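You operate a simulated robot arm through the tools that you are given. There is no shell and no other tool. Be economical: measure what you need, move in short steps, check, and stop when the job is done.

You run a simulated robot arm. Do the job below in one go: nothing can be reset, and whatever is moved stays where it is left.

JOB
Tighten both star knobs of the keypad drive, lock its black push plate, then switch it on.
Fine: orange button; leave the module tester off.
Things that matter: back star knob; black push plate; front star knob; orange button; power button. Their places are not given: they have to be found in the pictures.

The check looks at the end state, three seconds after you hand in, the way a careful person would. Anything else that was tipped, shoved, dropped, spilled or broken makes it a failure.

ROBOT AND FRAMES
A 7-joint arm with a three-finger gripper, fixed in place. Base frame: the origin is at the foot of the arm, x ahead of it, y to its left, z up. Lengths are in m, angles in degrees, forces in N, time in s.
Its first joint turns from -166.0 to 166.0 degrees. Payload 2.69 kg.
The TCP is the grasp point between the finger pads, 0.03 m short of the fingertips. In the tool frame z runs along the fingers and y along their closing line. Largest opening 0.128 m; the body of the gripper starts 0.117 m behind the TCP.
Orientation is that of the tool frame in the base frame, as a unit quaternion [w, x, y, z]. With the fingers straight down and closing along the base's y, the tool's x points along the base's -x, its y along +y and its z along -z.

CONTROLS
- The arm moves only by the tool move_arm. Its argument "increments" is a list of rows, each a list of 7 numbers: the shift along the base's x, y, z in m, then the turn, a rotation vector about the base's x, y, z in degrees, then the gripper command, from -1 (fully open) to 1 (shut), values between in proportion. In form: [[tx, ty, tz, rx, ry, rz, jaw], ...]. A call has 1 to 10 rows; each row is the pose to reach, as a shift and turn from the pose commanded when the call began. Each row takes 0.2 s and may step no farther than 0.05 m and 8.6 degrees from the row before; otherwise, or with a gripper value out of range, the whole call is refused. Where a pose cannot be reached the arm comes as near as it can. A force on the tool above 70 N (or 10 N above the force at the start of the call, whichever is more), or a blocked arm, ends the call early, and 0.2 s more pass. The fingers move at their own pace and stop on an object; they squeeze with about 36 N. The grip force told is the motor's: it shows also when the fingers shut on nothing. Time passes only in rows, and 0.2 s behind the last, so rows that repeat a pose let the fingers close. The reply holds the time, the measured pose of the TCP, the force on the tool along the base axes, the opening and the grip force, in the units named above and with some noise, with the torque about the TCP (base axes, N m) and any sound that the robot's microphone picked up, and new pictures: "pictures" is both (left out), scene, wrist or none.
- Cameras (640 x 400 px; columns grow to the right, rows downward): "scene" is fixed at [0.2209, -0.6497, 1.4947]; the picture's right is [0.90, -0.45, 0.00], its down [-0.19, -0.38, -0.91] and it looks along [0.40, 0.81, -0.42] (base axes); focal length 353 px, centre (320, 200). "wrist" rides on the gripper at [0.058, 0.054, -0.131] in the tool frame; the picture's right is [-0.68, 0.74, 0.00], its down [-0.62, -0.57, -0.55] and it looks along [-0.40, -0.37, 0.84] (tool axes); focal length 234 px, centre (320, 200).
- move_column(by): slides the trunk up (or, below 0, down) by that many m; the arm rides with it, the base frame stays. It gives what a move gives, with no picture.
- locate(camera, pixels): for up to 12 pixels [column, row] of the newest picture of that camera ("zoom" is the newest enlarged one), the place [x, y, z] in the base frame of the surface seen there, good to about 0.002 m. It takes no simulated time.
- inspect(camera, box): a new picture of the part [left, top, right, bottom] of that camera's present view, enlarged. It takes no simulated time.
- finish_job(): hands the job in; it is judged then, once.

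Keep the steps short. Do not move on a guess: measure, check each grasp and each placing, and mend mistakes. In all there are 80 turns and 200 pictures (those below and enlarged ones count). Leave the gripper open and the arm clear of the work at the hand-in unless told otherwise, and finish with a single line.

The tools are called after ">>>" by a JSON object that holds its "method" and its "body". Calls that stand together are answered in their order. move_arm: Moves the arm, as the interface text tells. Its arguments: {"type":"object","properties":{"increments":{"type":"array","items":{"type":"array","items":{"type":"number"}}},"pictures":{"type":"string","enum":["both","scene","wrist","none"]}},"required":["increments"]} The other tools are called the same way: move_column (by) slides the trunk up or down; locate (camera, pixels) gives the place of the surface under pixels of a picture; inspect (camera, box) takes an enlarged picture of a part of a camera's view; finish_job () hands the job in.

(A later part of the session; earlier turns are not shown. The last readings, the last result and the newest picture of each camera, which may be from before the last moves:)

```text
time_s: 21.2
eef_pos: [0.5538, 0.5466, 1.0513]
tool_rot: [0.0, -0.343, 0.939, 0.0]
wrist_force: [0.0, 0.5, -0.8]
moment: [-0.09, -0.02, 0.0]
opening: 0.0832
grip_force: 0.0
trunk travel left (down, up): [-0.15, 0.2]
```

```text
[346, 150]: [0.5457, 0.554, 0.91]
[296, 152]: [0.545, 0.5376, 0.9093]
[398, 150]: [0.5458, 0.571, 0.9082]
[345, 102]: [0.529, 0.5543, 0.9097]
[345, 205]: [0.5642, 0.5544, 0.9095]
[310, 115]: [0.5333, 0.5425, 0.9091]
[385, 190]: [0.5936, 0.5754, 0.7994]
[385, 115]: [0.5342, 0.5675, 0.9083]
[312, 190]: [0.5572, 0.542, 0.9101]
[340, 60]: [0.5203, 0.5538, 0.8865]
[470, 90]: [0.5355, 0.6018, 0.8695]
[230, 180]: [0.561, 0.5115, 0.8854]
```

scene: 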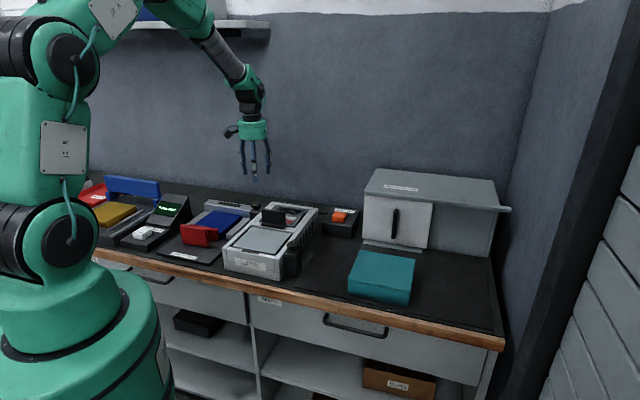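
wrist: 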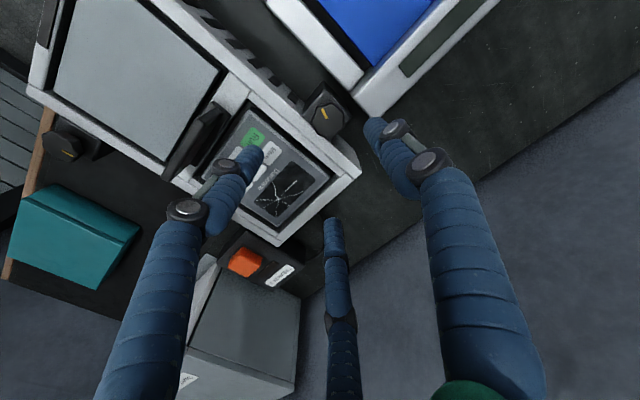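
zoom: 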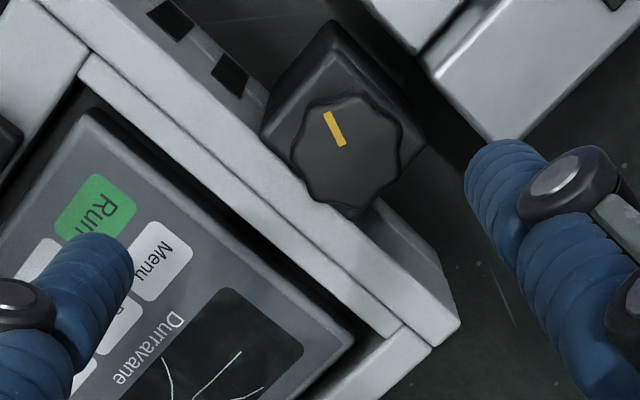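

Back knob's centre is ≈(0.546, 0.554), neighbours below z 0.886. I'll shift (-7.5,+7.5) mm, lower to z≈0.920 and grip.

>>> {"method": "move_arm", "body": {"increments": [[-0.0075, 0.0075, -0.04, 0, 0, 0, -0.3], [-0.0075, 0.0075, -0.08, 0, 0, 0, -0.3], [-0.0075, 0.0075, -0.115, 0, 0, 0, -0.3], [-0.0075, 0.0075, -0.131, 0, 0, 0, -0.3], [-0.0075, 0.0075, -0.131, 0, 0, 0, -0.3], [-0.0075, 0.0075, -0.131, 0, 0, 0, 1], [-0.0075, 0.0075, -0.131, 0, 0, 0, 1], [-0.0075, 0.0075, -0.131, 0, 0, 0, 1]], "pictures": "wrist"}}

>>> {"method": "inspect", "body": {"camera": "wrist", "box": [260, 120, 380, 220]}}

```text
time_s: 23.0
eef_pos: [0.546, 0.5526, 0.9202]
tool_rot: [0.001, -0.341, 0.94, 0.0]
wrist_force: [-8.1, 26.5, -8.0]
moment: [0.92, -0.14, 0.04]
opening: 0.0397
grip_force: 44.3
trunk travel left (down, up): [-0.15, 0.2]
```

wrist: 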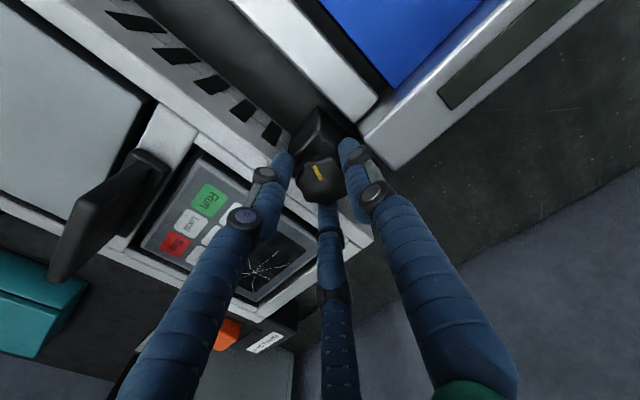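

```text
4.00 times, centred on (320, 170) of wrist
```

zoom: 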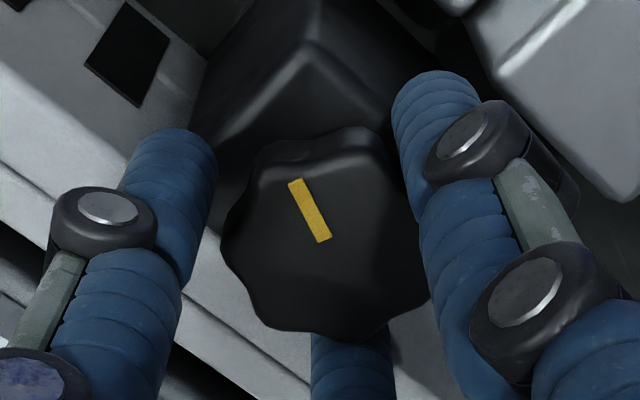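

Gripped. Side force +y 26 N, so I'll shift +1.5 mm in y and turn clockwise 80°.

>>> {"method": "move_arm", "body": {"increments": [[0, 0.0015, 0, 0, 0, -8, 1], [0, 0.0015, 0, 0, 0, -16, 1], [0, 0.0015, 0, 0, 0, -24, 1], [0, 0.0015, 0, 0, 0, -32, 1], [0, 0.0015, 0, 0, 0, -40, 1], [0, 0.0015, 0, 0, 0, -48, 1], [0, 0.0015, 0, 0, 0, -56, 1], [0, 0.0015, 0, 0, 0, -64, 1], [0, 0.0015, 0, 0, 0, -72, 1], [0, 0.0015, 0, 0, 0, -80, 1]], "pictures": "wrist"}}

>>> {"method": "inspect", "body": {"camera": "wrist", "box": [260, 120, 380, 220]}}

```text
time_s: 25.2
eef_pos: [0.5455, 0.5569, 0.9207]
tool_rot: [0.0, 0.343, 0.939, 0.0]
wrist_force: [-14.7, 46.9, 16.3]
moment: [1.06, 0.31, -0.01]
opening: 0.0377
grip_force: 45.0
trunk travel left (down, up): [-0.15, 0.2]
```

wrist: 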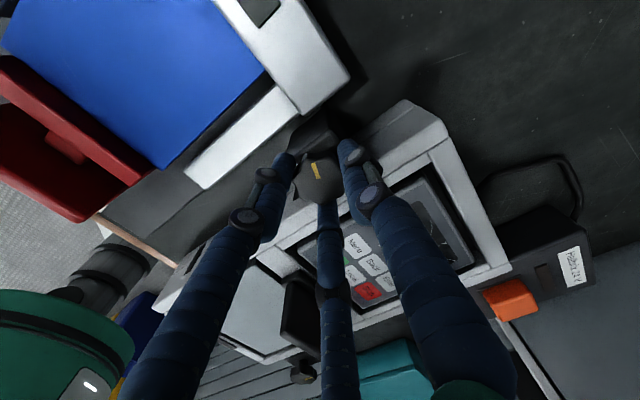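

```text
4.00 times, centred on (320, 170) of wrist
```

zoom: 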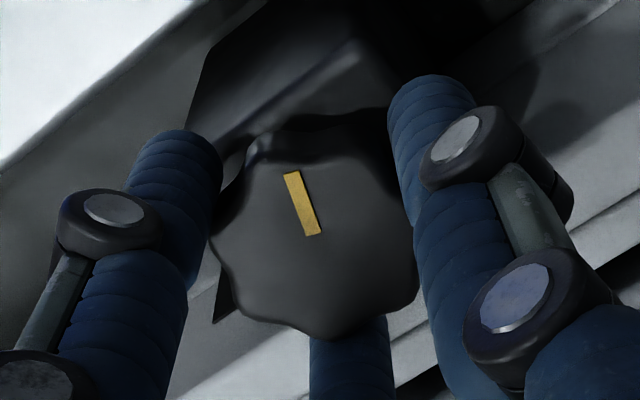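

It follows. Side force asks for +y, so I'll shift (-1,+2.5) mm and turn 72° more.

>>> {"method": "move_arm", "body": {"increments": [[-0.001, 0.0025, 0, 0, 0, -8, 1], [-0.001, 0.0025, 0, 0, 0, -16, 1], [-0.001, 0.0025, 0, 0, 0, -24, 1], [-0.001, 0.0025, 0, 0, 0, -32, 1], [-0.001, 0.0025, 0, 0, 0, -40, 1], [-0.001, 0.0025, 0, 0, 0, -48, 1], [-0.001, 0.0025, 0, 0, 0, -56, 1], [-0.001, 0.0025, 0, 0, 0, -64, 1], [-0.001, 0.0025, 0, 0, 0, -72, 1]], "pictures": "wrist"}}

>>> {"method": "inspect", "body": {"camera": "wrist", "box": [260, 120, 380, 220]}}

```text
time_s: 27.2
eef_pos: [0.5467, 0.5562, 0.9203]
tool_rot: [0.001, 0.83, 0.558, 0.001]
wrist_force: [23.4, 14.5, 26.6]
moment: [0.3, -0.5, 0.62]
opening: 0.0374
grip_force: 45.1
trunk travel left (down, up): [-0.15, 0.2]
```

wrist: 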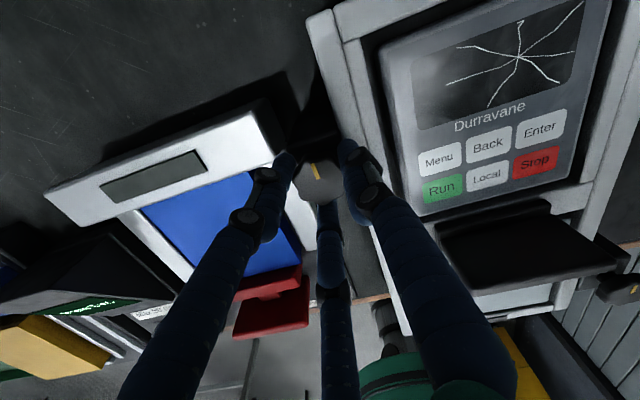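

```text
4.00 times, centred on (320, 170) of wrist
```

zoom: 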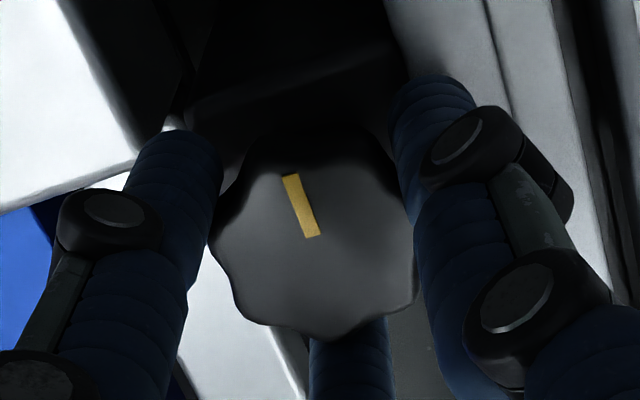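

Torque has risen to 0.62 N·m at ~152°. I'll turn another 10° to see if it slips.

>>> {"method": "move_arm", "body": {"increments": [[0, 0, 0, 0, 0, -5, 1], [0, 0, 0, 0, 0, -10, 1], [0, 0, 0, 0, 0, -10, 1]], "pictures": "wrist"}}

>>> {"method": "inspect", "body": {"camera": "wrist", "box": [260, 120, 380, 220]}}

```text
time_s: 28.0
eef_pos: [0.5469, 0.5568, 0.9197]
tool_rot: [0.0, 0.875, 0.484, 0.001]
wrist_force: [36.2, 12.6, 8.7]
moment: [0.45, -1.35, 0.18]
opening: 0.0373
grip_force: 44.6
trunk travel left (down, up): [-0.15, 0.2]
```

wrist: 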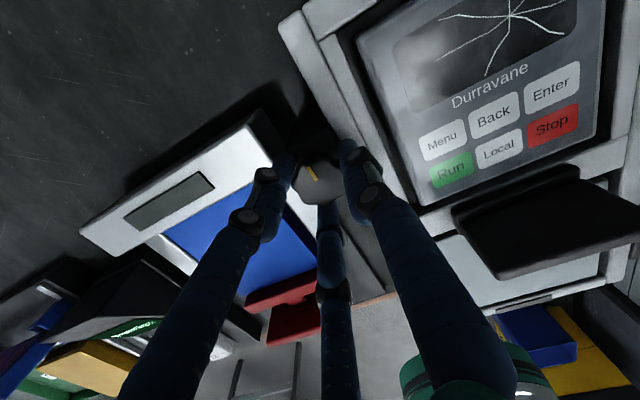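

```text
4.00 times, centred on (320, 170) of wrist
```

zoom: 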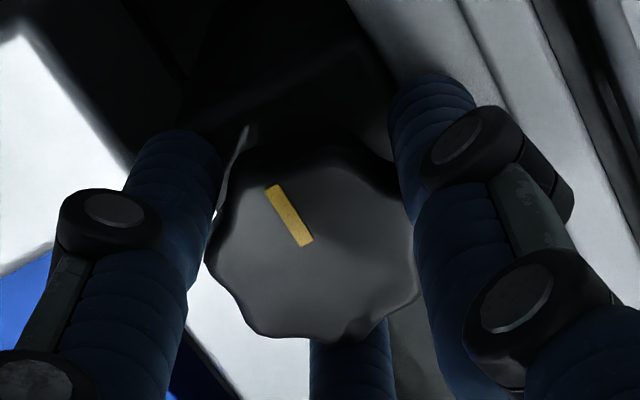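

The knob slipped in the jaw again, so the back knob is tight too. I'll release, lift, and unwind the wrist to look at it and the plate.

>>> {"method": "move_arm", "body": {"increments": [[0, 0, 0, 0, 0, 0, -0.3], [0, 0, 0, 0, 0, 0, -0.3], [0, 0, 0.045, 0, 0, 0, -0.3], [0, 0, 0.09, 0, 0, 8, -0.3], [0, 0, 0.13, 0, 0, 16, -0.3], [0, 0, 0.15, 0, 0, 24, -0.3], [0, 0, 0.15, 0, 0, 32, -0.3], [0, 0, 0.15, 0, 0, 40, -0.3], [0, 0, 0.15, 0, 0, 48, -0.3], [0, 0, 0.15, 0, 0, 56, -0.3]], "pictures": "none"}}

>>> {"method": "move_arm", "body": {"increments": [[0, 0, 0, 0, 0, 8, -0.3], [0, 0, 0, 0, 0, 16, -0.3], [0, 0, 0, 0, 0, 24, -0.3], [0, 0, 0, 0, 0, 32, -0.3], [0, 0, 0, 0, 0, 40, -0.3], [0, 0, 0, 0, 0, 48, -0.3], [0, 0, 0, 0, 0, 56, -0.3], [0, 0, 0, 0, 0, 64, -0.3]]}}

>>> {"method": "inspect", "body": {"camera": "wrist", "box": [240, 75, 400, 195]}}

>>> {"method": "inspect", "body": {"camera": "scene", "box": [240, 188, 320, 258]}}

```text
time_s: 30.2
eef_pos: [0.5466, 0.5559, 1.0705]
tool_rot: [-0.001, 0.544, 0.839, 0.0]
wrist_force: [0.3, 0.2, 0.1]
moment: [-0.01, 0.0, 0.0]
opening: 0.0828
grip_force: 0.1
trunk travel left (down, up): [-0.15, 0.2]
```

```text
time_s: 32.0
eef_pos: [0.5454, 0.5567, 1.0694]
tool_rot: [0.0, 0.017, 1.0, 0.0]
wrist_force: [0.3, 0.0, -0.3]
moment: [-0.04, -0.02, 0.01]
opening: 0.083
grip_force: 0.1
trunk travel left (down, up): [-0.15, 0.2]
```

scene: 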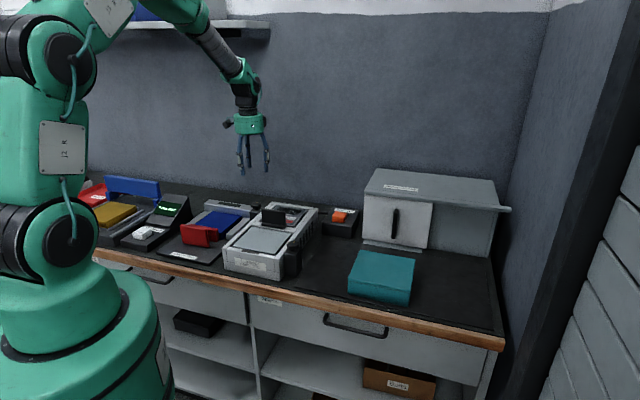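
wrist: 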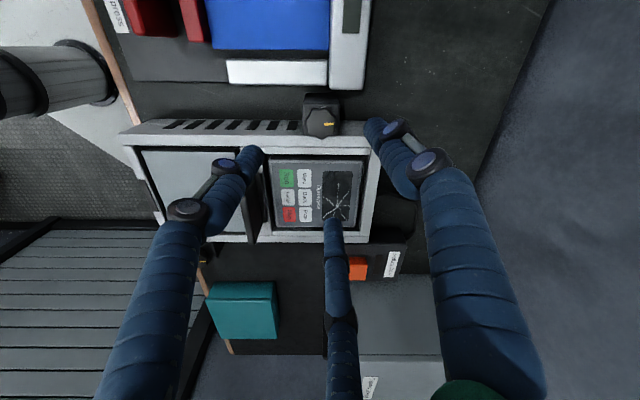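

```text
3.33 times, centred on (320, 135) of wrist
```

zoom: 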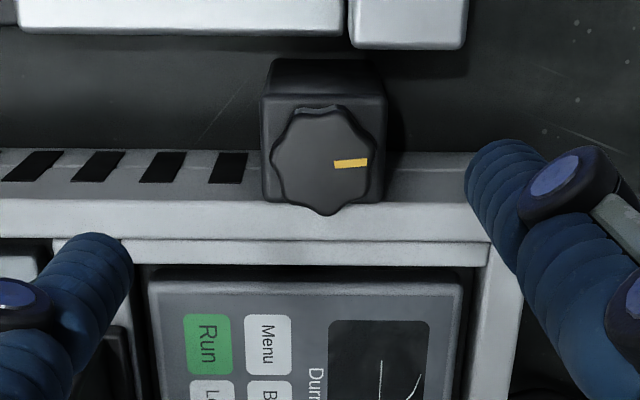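

```text
5.71 times, centred on (280, 223) of scene
```

zoom: 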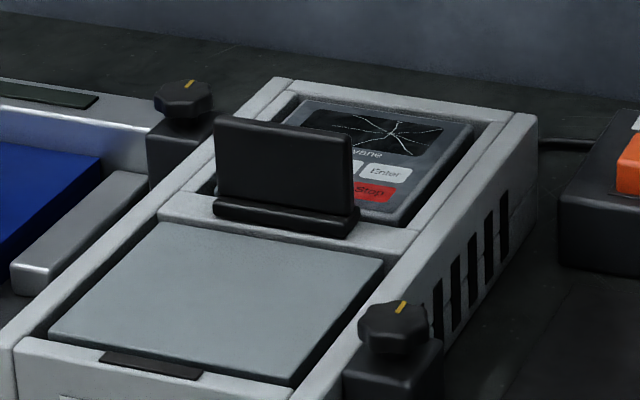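

Both markers now point to the back edge alike. Next, the black plate: its front face centre is ≈(0.557, 0.398), z 0.90–0.95. I'll close the fingers and go to 6 cm in front of it, over the grey panel, tips at z≈0.915, for a gentle push toward the keypad.

>>> {"method": "move_arm", "body": {"increments": [[-0.007, -0.042, 0, 0, 0, 0, 1], [-0.014, -0.084, 0, 0, 0, 0, 1], [-0.022, -0.127, 0, 0, 0, 0, 1], [-0.028, -0.17, 0, 0, 0, 0, 1], [-0.034, -0.205, 0, 0, 0, 0, 1], [-0.034, -0.205, -0.04, 0, 0, 0, 1], [-0.034, -0.205, -0.08, 0, 0, 0, 1], [-0.034, -0.205, -0.115, 0, 0, 0, 1], [-0.034, -0.205, -0.122, 0, 0, 0, 1]]}}

>>> {"method": "inspect", "body": {"camera": "wrist", "box": [260, 90, 480, 230]}}

```text
time_s: 34.0
eef_pos: [0.5122, 0.3489, 0.948]
tool_rot: [0.0, 0.018, 1.0, 0.001]
wrist_force: [1.6, -0.2, 0.4]
moment: [0.01, -0.01, 0.0]
opening: 0.002
grip_force: 31.3
trunk travel left (down, up): [-0.15, 0.2]
```

scene: 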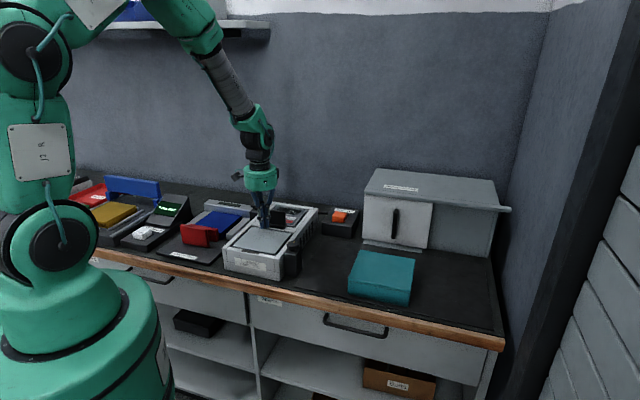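
wrist: 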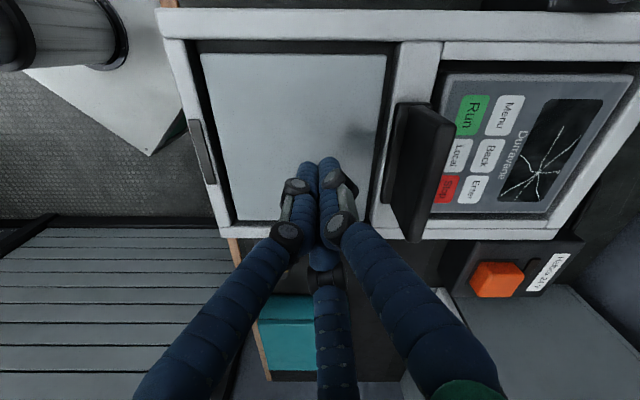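

```text
2.86 times, centred on (370, 160) of wrist
```

zoom: 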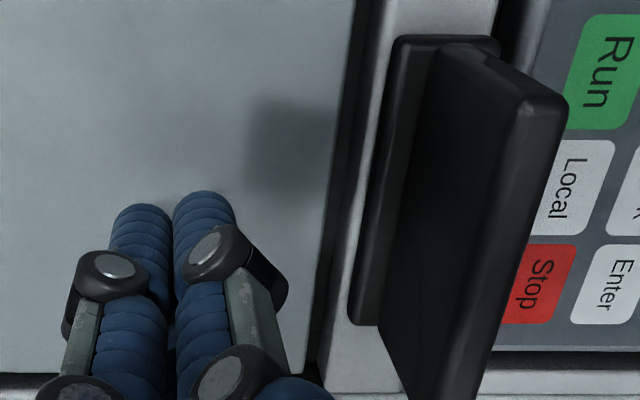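

The fingertips are lined up in front of the plate. I'll push along (0.70, 0.71) in small steps, first to contact plus a few mm.

>>> {"method": "move_arm", "body": {"increments": [[0.014, 0.014, 0, 0, 0, 0, 1], [0.028, 0.0285, 0, 0, 0, 0, 1], [0.034, 0.0345, 0, 0, 0, 0, 1], [0.037, 0.0375, 0, 0, 0, 0, 1], [0.04, 0.0405, 0, 0, 0, 0, 1], [0.042, 0.0425, 0, 0, 0, 0, 1]], "pictures": "wrist"}}

>>> {"method": "inspect", "body": {"camera": "wrist", "box": [260, 90, 480, 230]}}

```text
time_s: 35.4
eef_pos: [0.5455, 0.3866, 0.9456]
tool_rot: [-0.005, 0.017, 1.0, -0.004]
wrist_force: [-18.4, -19.5, 17.4]
moment: [0.45, -0.2, 0.25]
opening: 0.002
grip_force: 32.2
trunk travel left (down, up): [-0.15, 0.2]
stopped in row 6: the force on the tool passed its limit at 75 N (the readings are from after the stop); the commanded pose is now the measured one
```

wrist: 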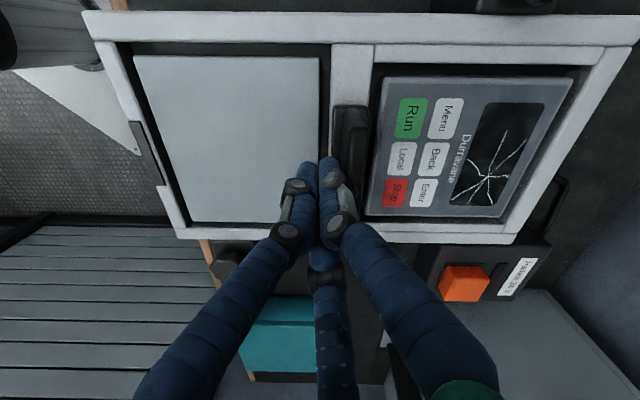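

```text
2.86 times, centred on (370, 160) of wrist
```

zoom: 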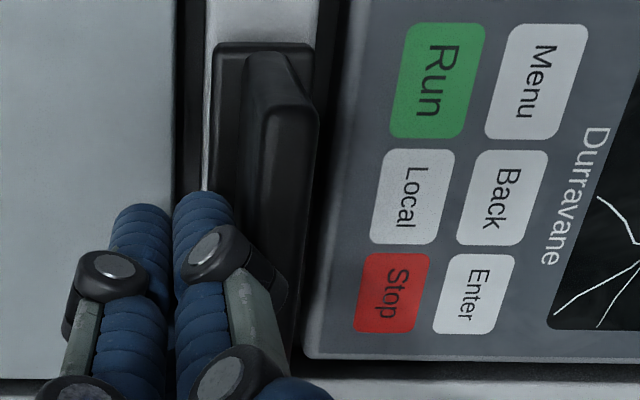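

It stopped at 75 N with the plate apparently unmoved. I'll back off 2 cm and re-measure the plate.

>>> {"method": "move_arm", "body": {"increments": [[-0.007, -0.007, 0.0, 0, 0, 0, 1], [-0.02, -0.02, 0.02, 0, 0, 0, 1], [-0.02, -0.02, 0.06, 0, 0, 0, 1], [-0.02, -0.02, 0.08, 0, 0, 0, 1]]}}

>>> {"method": "inspect", "body": {"camera": "wrist", "box": [310, 80, 430, 230]}}

>>> {"method": "inspect", "body": {"camera": "scene", "box": [240, 188, 320, 258]}}

>>> {"method": "locate", "body": {"camera": "zoom", "pixels": [[220, 130], [340, 140], [220, 190], [345, 200], [285, 165], [340, 240], [220, 215], [280, 225], [360, 215]]}}

```text
time_s: 36.4
eef_pos: [0.5265, 0.37, 1.0248]
tool_rot: [-0.005, 0.017, 1.0, -0.004]
wrist_force: [0.3, -0.1, -0.3]
moment: [0.0, 0.0, 0.02]
opening: 0.002
grip_force: 31.2
trunk travel left (down, up): [-0.15, 0.2]
```

scene: 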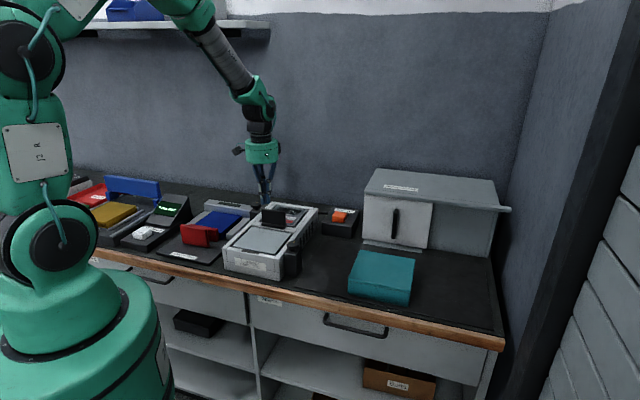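
wrist: 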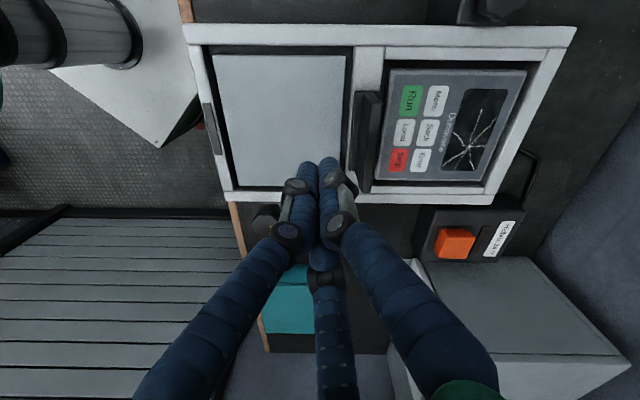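

```text
2.67 times, centred on (370, 155) of wrist
```

zoom: 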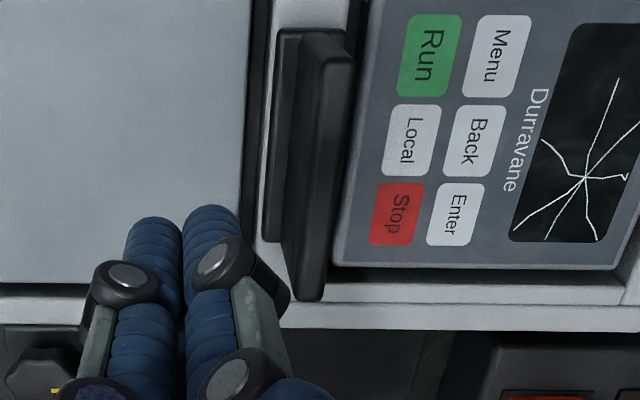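

```text
5.71 times, centred on (280, 223) of scene
```

zoom: 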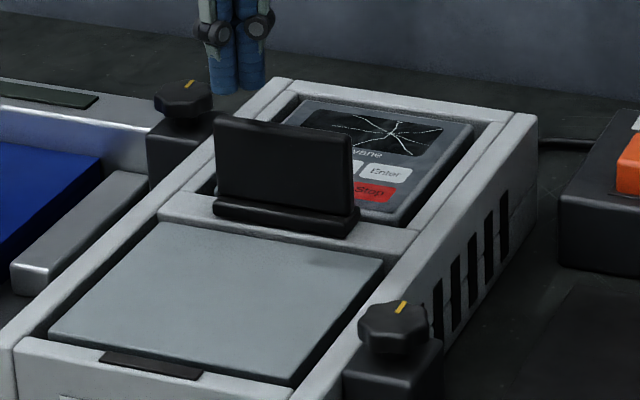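

```text
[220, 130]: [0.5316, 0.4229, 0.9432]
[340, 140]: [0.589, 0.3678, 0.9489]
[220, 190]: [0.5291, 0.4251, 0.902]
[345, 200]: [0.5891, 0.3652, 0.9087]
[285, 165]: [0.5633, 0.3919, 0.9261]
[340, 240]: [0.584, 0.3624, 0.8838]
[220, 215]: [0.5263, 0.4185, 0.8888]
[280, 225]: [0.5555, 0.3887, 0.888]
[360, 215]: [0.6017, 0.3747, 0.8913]
```

The plate has not moved at all. I'll measure the base, crossbar and keypad edges in the wrist view to work out which way there is play.

>>> {"method": "inspect", "body": {"camera": "wrist", "box": [340, 80, 404, 120]}}

>>> {"method": "locate", "body": {"camera": "zoom", "pixels": [[110, 60], [150, 60], [300, 60], [345, 60], [400, 60], [150, 120], [200, 150], [250, 150], [290, 130], [360, 150], [400, 150], [480, 150]]}}

```text
10.00 times, centred on (372, 100) of wrist
```

zoom: 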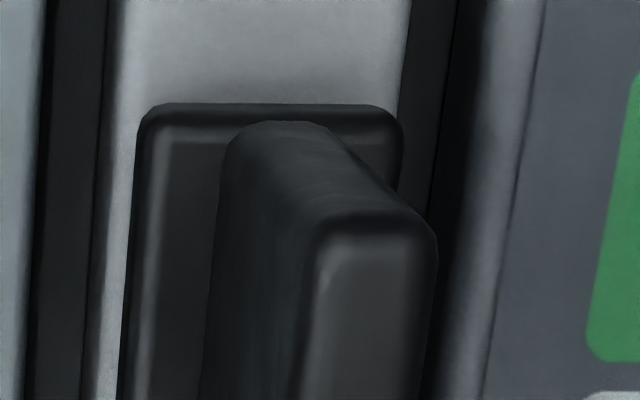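

```text
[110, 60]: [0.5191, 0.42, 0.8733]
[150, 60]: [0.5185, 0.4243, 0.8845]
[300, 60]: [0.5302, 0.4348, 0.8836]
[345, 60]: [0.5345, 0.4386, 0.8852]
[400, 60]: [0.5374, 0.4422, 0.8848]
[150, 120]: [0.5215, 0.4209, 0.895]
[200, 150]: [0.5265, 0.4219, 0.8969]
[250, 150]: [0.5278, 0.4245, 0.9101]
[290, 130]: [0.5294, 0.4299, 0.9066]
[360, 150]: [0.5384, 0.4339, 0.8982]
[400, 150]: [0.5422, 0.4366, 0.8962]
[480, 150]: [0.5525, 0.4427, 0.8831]
```

The base slab fills the crossbar exactly and frames the centred plate like a bezel, and the plate is rigid front-to-back. So it may be a plunger pressed down. I'll go over its top centre (0.5646, 0.3996) and press down gently.

>>> {"method": "move_arm", "body": {"increments": [[0.02, 0.015, 0.01, 0, 0, 0, 1], [0.0385, 0.03, 0.01, 0, 0, 0, 1], [0.0385, 0.03, -0.02, 0, 0, 0, 1], [0.0385, 0.03, -0.035, 0, 0, 0, 1], [0.0385, 0.03, -0.035, 0, 0, 0, 1]]}}

>>> {"method": "inspect", "body": {"camera": "wrist", "box": [260, 90, 400, 210]}}

>>> {"method": "inspect", "body": {"camera": "scene", "box": [240, 178, 320, 238]}}

```text
time_s: 37.6
eef_pos: [0.5667, 0.4, 0.989]
tool_rot: [-0.005, 0.017, 1.0, -0.004]
wrist_force: [0.1, 0.1, -0.2]
moment: [0.0, -0.01, 0.01]
opening: 0.002
grip_force: 31.0
trunk travel left (down, up): [-0.15, 0.2]
```

scene: 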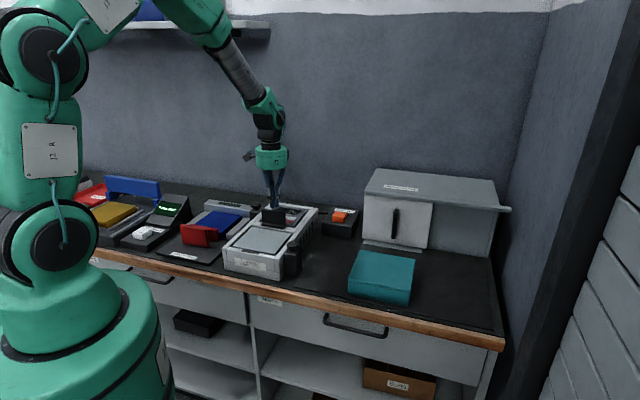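
wrist: 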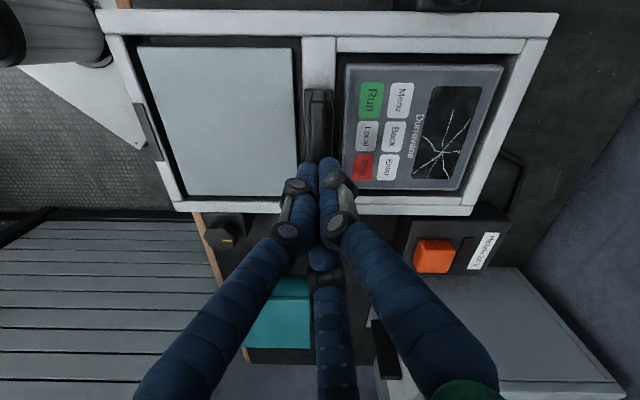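

```text
3.33 times, centred on (330, 150) of wrist
```

zoom: 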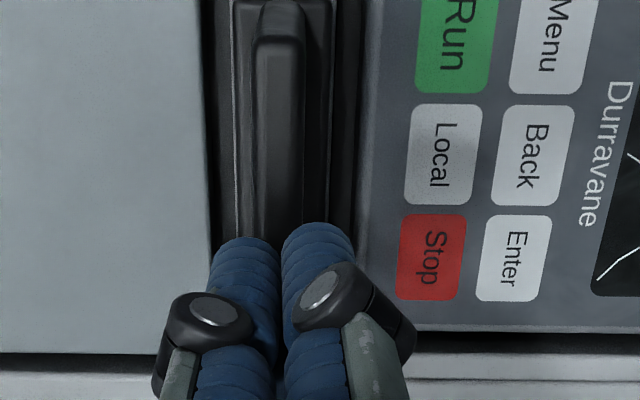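

```text
6.67 times, centred on (280, 208) of scene
```

zoom: 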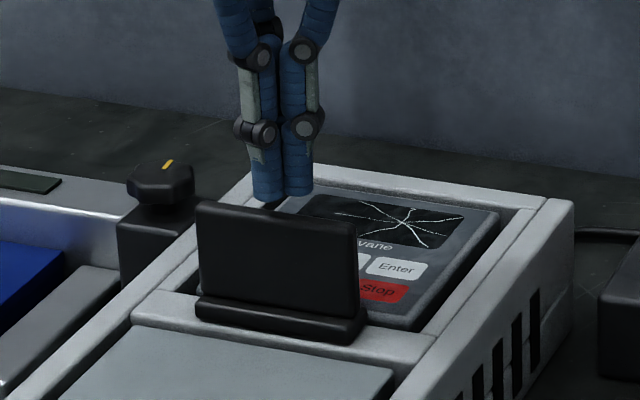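

The tips are right above the plate's top edge. I'll press down in 3–4 mm steps.

>>> {"method": "move_arm", "body": {"increments": [[-0.001, 0, -0.005, 0, 0, 0, 1], [-0.001, 0, -0.008, 0, 0, 0, 1], [-0.001, 0, -0.011, 0, 0, 0, 1], [-0.001, 0, -0.014, 0, 0, 0, 1], [-0.001, 0, -0.017, 0, 0, 0, 1]]}}

>>> {"method": "inspect", "body": {"camera": "scene", "box": [240, 178, 320, 238]}}

```text
time_s: 38.8
eef_pos: [0.5654, 0.3979, 0.9758]
tool_rot: [-0.002, 0.017, 1.0, -0.003]
wrist_force: [-9.6, -5.2, 42.0]
moment: [-0.35, -0.01, -0.07]
opening: 0.0057
grip_force: 31.1
trunk travel left (down, up): [-0.15, 0.2]
```

scene: 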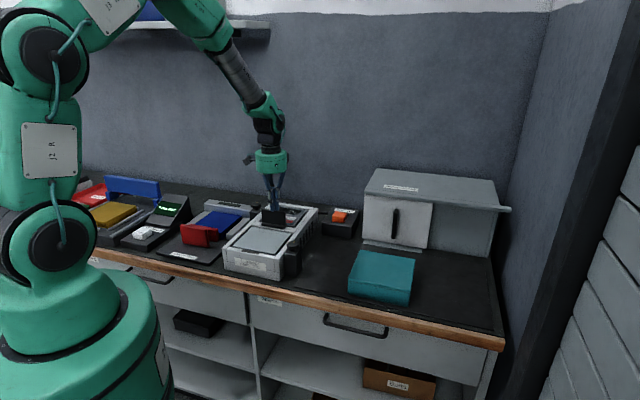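
wrist: 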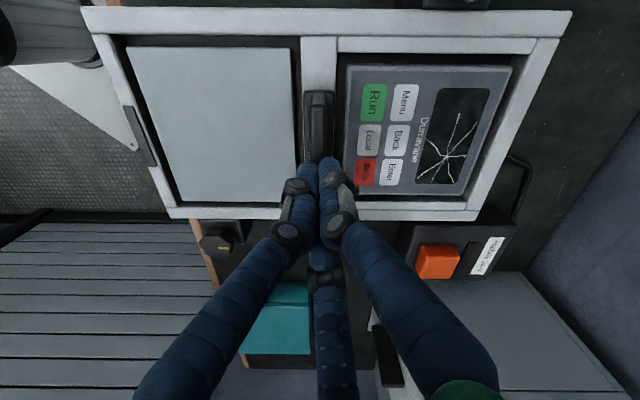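

```text
6.67 times, centred on (280, 208) of scene
```

zoom: 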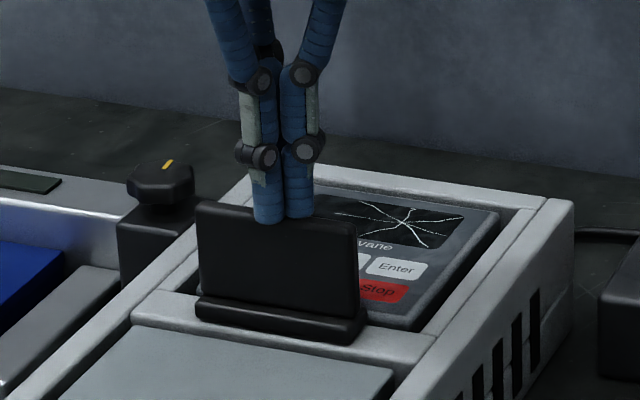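

It resists with 42 N and starts wedging into the fingers; the plate did not go down. Not that way. I'll lift, go behind it (over the keypad, tips at z≈0.917), and try pushing it toward the front.

>>> {"method": "move_arm", "body": {"increments": [[0, 0, 0.04, 0, 0, 0, 1], [0.016, 0.0165, 0.05, 0, 0, 0, 1], [0.032, 0.0335, 0.05, 0, 0, 0, 1], [0.032, 0.0335, 0.01, 0, 0, 0, 1], [0.032, 0.0335, -0.018, 0, 0, 0, 1], [0.032, 0.0335, -0.018, 0, 0, 0, 1]]}}

>>> {"method": "inspect", "body": {"camera": "wrist", "box": [260, 90, 400, 210]}}

```text
time_s: 40.2
eef_pos: [0.5957, 0.4337, 0.9541]
tool_rot: [-0.005, 0.018, 1.0, -0.005]
wrist_force: [0.7, -1.7, 0.3]
moment: [0.02, -0.01, 0.02]
opening: 0.002
grip_force: 31.8
trunk travel left (down, up): [-0.15, 0.2]
```

scene: 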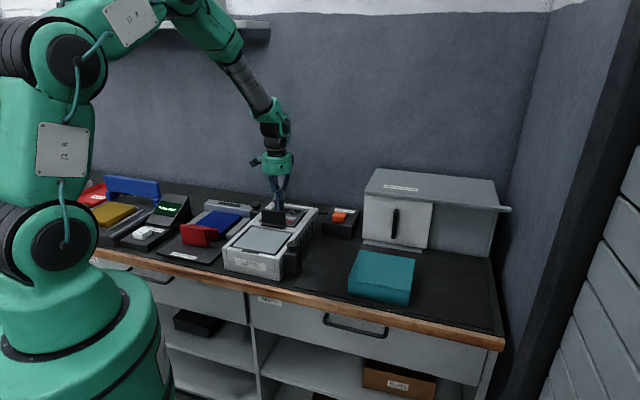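
wrist: 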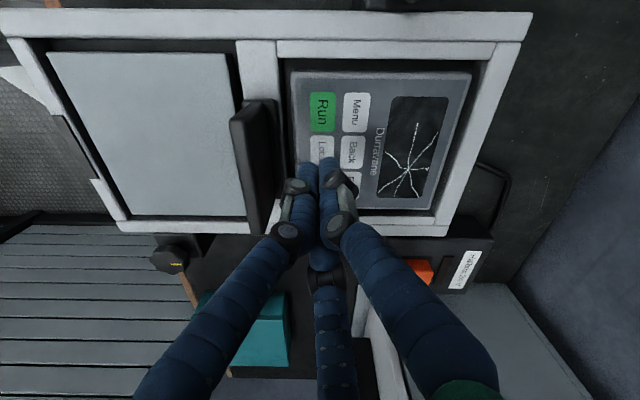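

```text
3.33 times, centred on (330, 150) of wrist
```

zoom: 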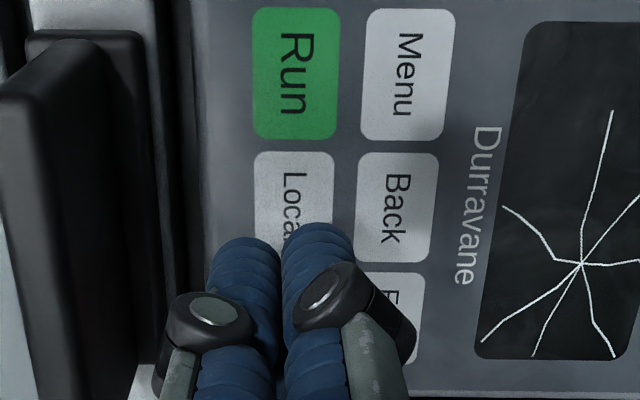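

Clear of the keys (tips at z≈0.924). I'll push toward the front in small steps.

>>> {"method": "move_arm", "body": {"increments": [[-0.009, -0.009, 0, 0, 0, 0, 1], [-0.014, -0.0142, 0, 0, 0, 0, 1], [-0.017, -0.0172, 0, 0, 0, 0, 1], [-0.02, -0.0203, 0, 0, 0, 0, 1], [-0.023, -0.0233, 0, 0, 0, 0, 1]], "pictures": "wrist"}}

>>> {"method": "inspect", "body": {"camera": "wrist", "box": [260, 90, 400, 210]}}

>>> {"method": "inspect", "body": {"camera": "scene", "box": [240, 178, 320, 238]}}

```text
time_s: 41.4
eef_pos: [0.5724, 0.4094, 0.9538]
tool_rot: [-0.004, 0.017, 1.0, -0.004]
wrist_force: [0.7, 0.7, 1.1]
moment: [-0.05, -0.03, -0.01]
opening: 0.0019
grip_force: 31.2
trunk travel left (down, up): [-0.15, 0.2]
```

wrist: 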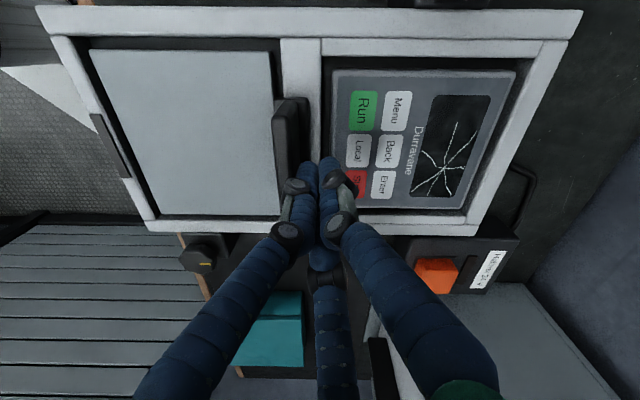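

```text
3.33 times, centred on (330, 150) of wrist
```

zoom: 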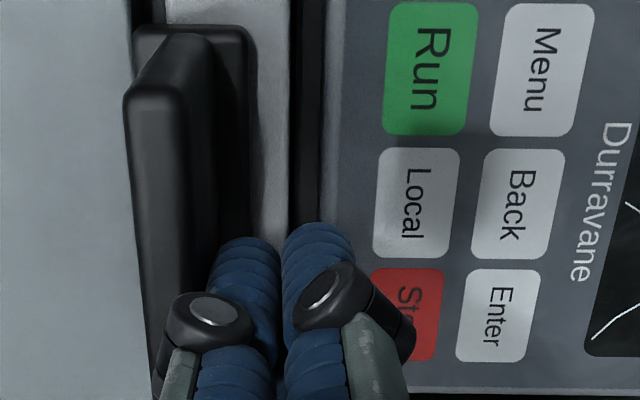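

```text
6.67 times, centred on (280, 208) of scene
```

zoom: 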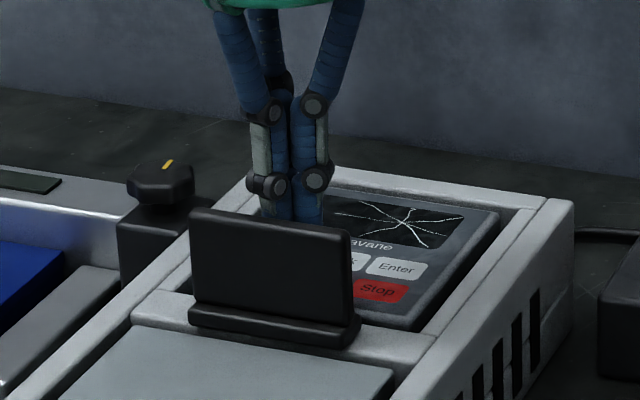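

It moves: the plate and base slide toward the front with almost no force, so it started at its open end. I'll continue toward the front until it stops.

>>> {"method": "move_arm", "body": {"increments": [[-0.003, -0.003, 0, 0, 0, 0, 1], [-0.006, -0.0061, 0, 0, 0, 0, 1], [-0.009, -0.0091, 0, 0, 0, 0, 1], [-0.012, -0.0122, 0, 0, 0, 0, 1], [-0.015, -0.0152, 0, 0, 0, 0, 1], [-0.018, -0.0183, 0, 0, 0, 0, 1]], "pictures": "wrist"}}

>>> {"method": "inspect", "body": {"camera": "wrist", "box": [240, 90, 400, 210]}}

>>> {"method": "inspect", "body": {"camera": "scene", "box": [240, 178, 320, 238]}}

```text
time_s: 42.8
eef_pos: [0.5639, 0.3973, 0.9593]
tool_rot: [0.003, 0.017, 1.0, 0.002]
wrist_force: [11.7, 9.6, 5.4]
moment: [0.07, 0.01, -0.02]
opening: 0.0022
grip_force: 31.0
trunk travel left (down, up): [-0.15, 0.2]
stopped in row 6: the force on the tool passed its limit at 76 N (the readings are from after the stop); the commanded pose is now the measured one
```

wrist: 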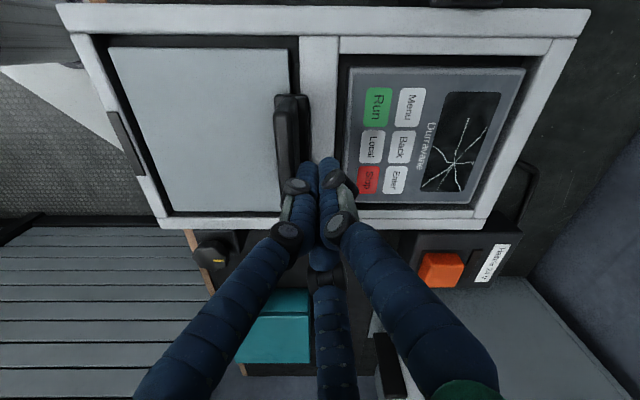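

```text
3.33 times, centred on (320, 150) of wrist
```

zoom: 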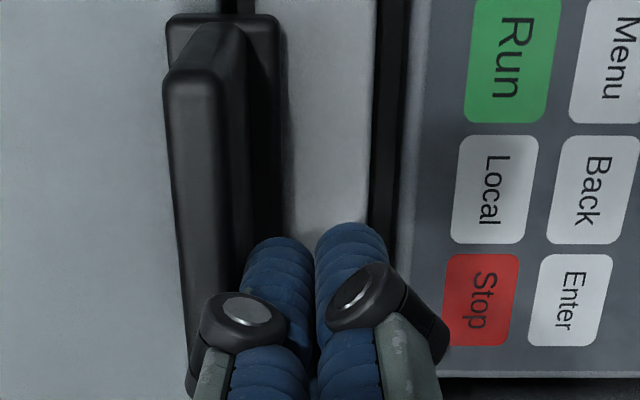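

```text
6.67 times, centred on (280, 208) of scene
```

zoom: 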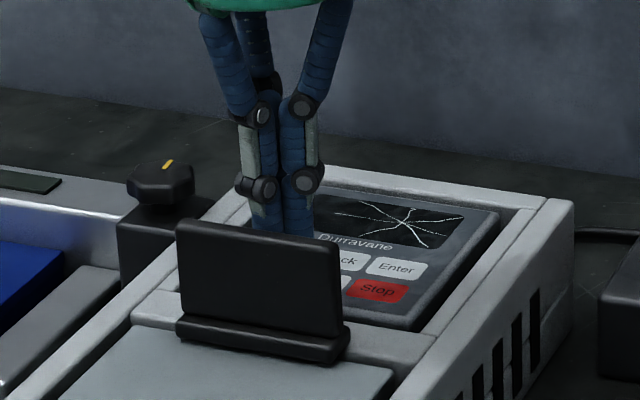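

It hit a firm stop (76 N) after ~2.2 cm; the slider now bridges the crossbar and the grey panel, so it's locked. I'll back off and lift, then measure the orange button and the nearby cabinet.

>>> {"method": "move_arm", "body": {"increments": [[0.006, 0.006, 0.0, 0, 0, 0, 1], [0.01, 0.01, 0.035, 0, 0, 0, 1], [0.01, 0.01, 0.08, 0, 0, 0, 1], [0.01, 0.01, 0.1, 0, 0, 0, 1]]}}

>>> {"method": "inspect", "body": {"camera": "scene", "box": [320, 200, 368, 245]}}

>>> {"method": "locate", "body": {"camera": "scene", "pixels": [[365, 195], [374, 170], [430, 205], [396, 222], [398, 212], [368, 240], [378, 188], [345, 190], [440, 180], [350, 212]]}}

>>> {"method": "locate", "body": {"camera": "zoom", "pixels": [[260, 120], [215, 110], [310, 130], [280, 100], [240, 145], [260, 165], [350, 120], [400, 180], [150, 140], [300, 250]]}}

```text
time_s: 43.8
eef_pos: [0.5719, 0.4054, 1.0593]
tool_rot: [0.001, 0.018, 1.0, 0.001]
wrist_force: [-0.6, -0.3, 0.7]
moment: [0.02, -0.01, 0.01]
opening: 0.002
grip_force: 31.5
trunk travel left (down, up): [-0.15, 0.2]
```

scene: 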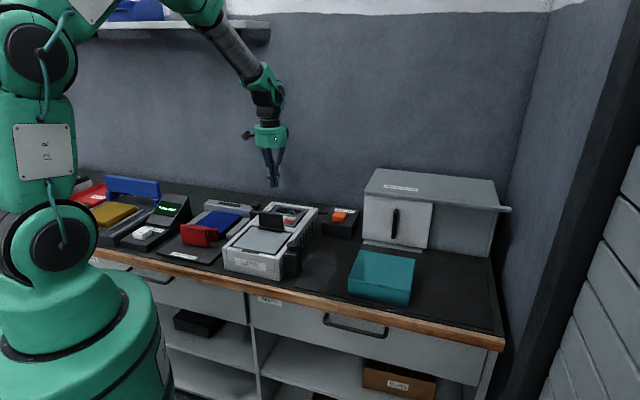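
wrist: 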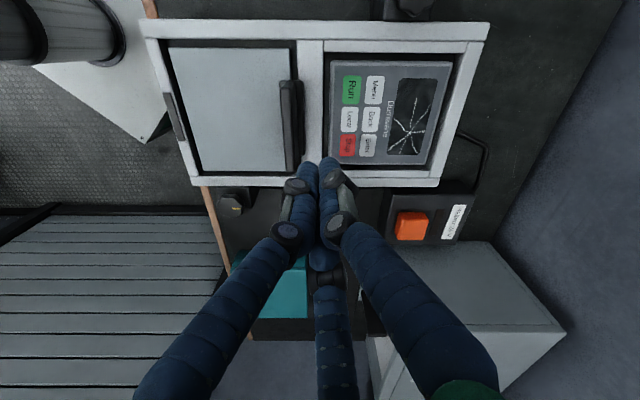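

```text
8.89 times, centred on (344, 222) of scene
```

zoom: 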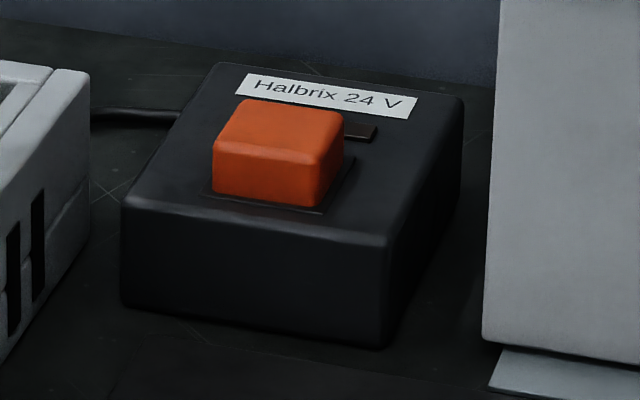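

```text
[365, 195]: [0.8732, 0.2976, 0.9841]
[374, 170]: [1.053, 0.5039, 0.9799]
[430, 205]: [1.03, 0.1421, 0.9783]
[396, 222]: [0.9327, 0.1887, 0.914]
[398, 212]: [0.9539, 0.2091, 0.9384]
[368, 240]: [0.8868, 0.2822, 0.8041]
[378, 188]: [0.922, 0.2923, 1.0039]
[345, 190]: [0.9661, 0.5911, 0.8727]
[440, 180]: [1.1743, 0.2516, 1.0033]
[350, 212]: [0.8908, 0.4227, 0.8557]
```

```text
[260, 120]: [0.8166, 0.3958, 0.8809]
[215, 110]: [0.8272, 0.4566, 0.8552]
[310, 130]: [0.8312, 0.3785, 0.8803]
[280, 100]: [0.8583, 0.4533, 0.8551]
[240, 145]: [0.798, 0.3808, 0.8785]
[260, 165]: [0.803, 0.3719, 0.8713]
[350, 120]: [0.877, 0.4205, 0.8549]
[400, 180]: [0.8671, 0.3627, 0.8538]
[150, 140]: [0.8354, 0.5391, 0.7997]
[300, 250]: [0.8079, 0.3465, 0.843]
```

Button top centre ≈(0.815, 0.390), z 0.881, box top 0.855; cabinet top 1.004 is over 10 cm to the side. I'll travel at z 1.06 and hover with closed fingers above the button.

>>> {"method": "move_arm", "body": {"increments": [[0.048, -0.003, 0, 0, 0, 0, 1], [0.096, -0.006, 0, 0, 0, 0, 1], [0.144, -0.009, 0, 0, 0, 0, 1], [0.192, -0.012, 0, 0, 0, 0, 1], [0.24, -0.015, 0, 0, 0, 0, 1], [0.243, -0.0155, -0.04, 0, 0, 0, 1], [0.243, -0.0155, -0.08, 0, 0, 0, 1], [0.243, -0.0155, -0.12, 0, 0, 0, 1], [0.243, -0.0155, -0.12, 0, 0, 0, 1]]}}

>>> {"method": "inspect", "body": {"camera": "wrist", "box": [240, 90, 420, 210]}}

>>> {"method": "inspect", "body": {"camera": "scene", "box": [300, 170, 380, 245]}}

```text
time_s: 45.8
eef_pos: [0.8143, 0.3901, 0.9355]
tool_rot: [0.001, 0.018, 1.0, 0.002]
wrist_force: [-0.1, 0.2, -0.5]
moment: [-0.02, -0.01, 0.03]
opening: 0.0021
grip_force: 31.0
trunk travel left (down, up): [-0.15, 0.2]
```

scene: 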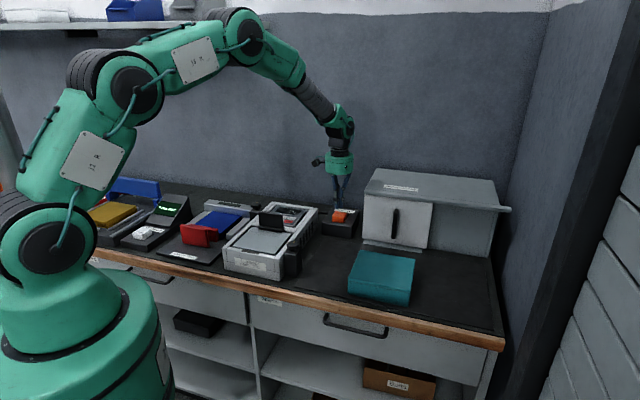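
wrist: 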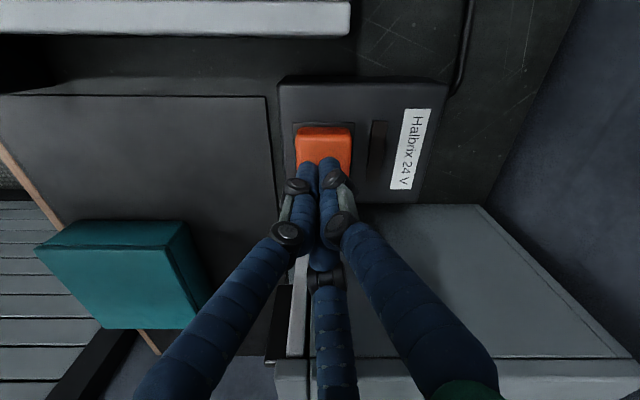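

```text
3.33 times, centred on (330, 150) of wrist
```

zoom: 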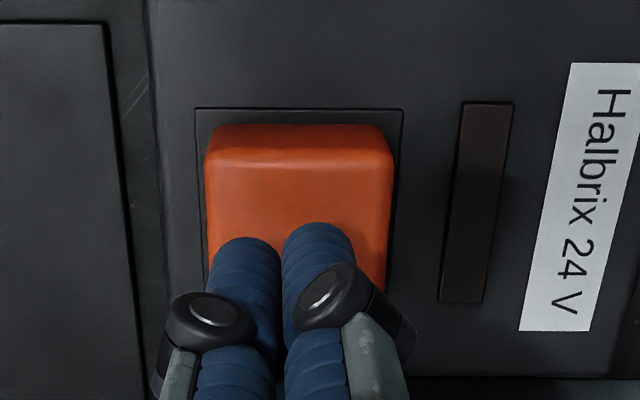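

```text
5.33 times, centred on (340, 208) of scene
```

zoom: 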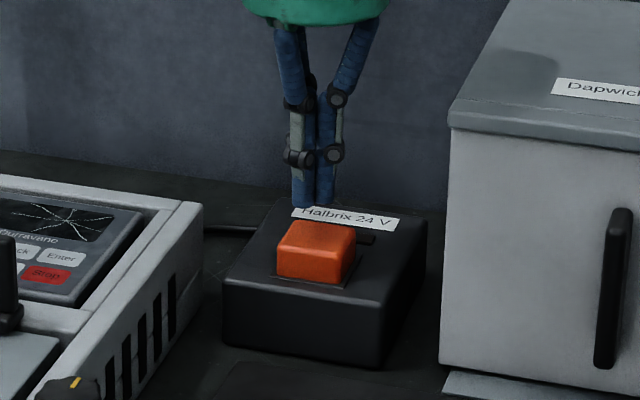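

Tips are centred over the button, lamp strip beside it dark. I'll press down in small steps then release.

>>> {"method": "move_arm", "body": {"increments": [[0, 0.0, -0.018, 0, 0, 0, 1], [0, 0.0, -0.024, 0, 0, 0, 1], [0, 0.0, -0.028, 0, 0, 0, 1], [0, 0.0, -0.032, 0, 0, 0, 1], [0, 0.0, -0.034, 0, 0, 0, 1]]}}

>>> {"method": "inspect", "body": {"camera": "wrist", "box": [240, 90, 420, 210]}}

```text
time_s: 47.0
eef_pos: [0.8149, 0.3899, 0.9037]
tool_rot: [0.001, 0.018, 1.0, 0.0]
wrist_force: [0.4, 0.2, 2.2]
moment: [-0.01, -0.01, 0.03]
opening: 0.0021
grip_force: 31.4
trunk travel left (down, up): [-0.15, 0.2]
```

scene: 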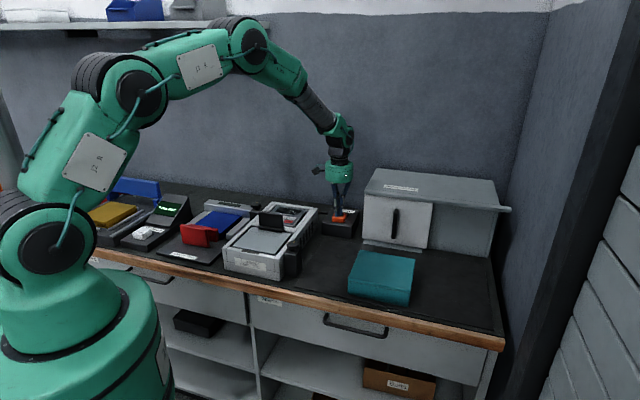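
wrist: 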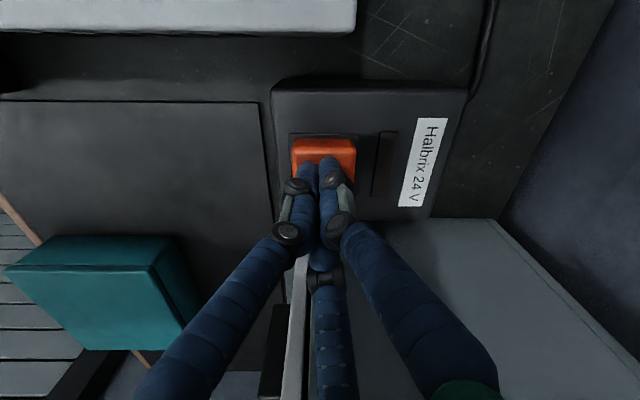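

```text
3.33 times, centred on (330, 150) of wrist
```

zoom: 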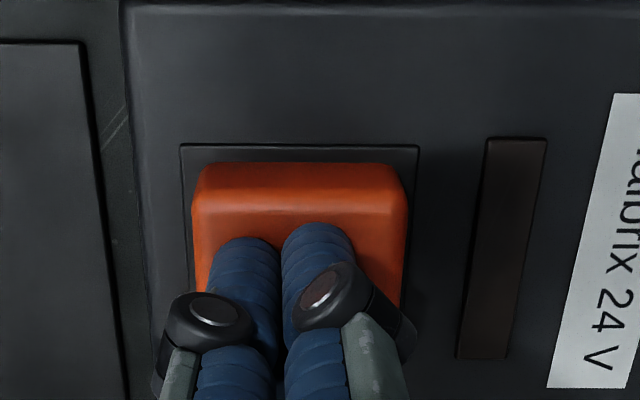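

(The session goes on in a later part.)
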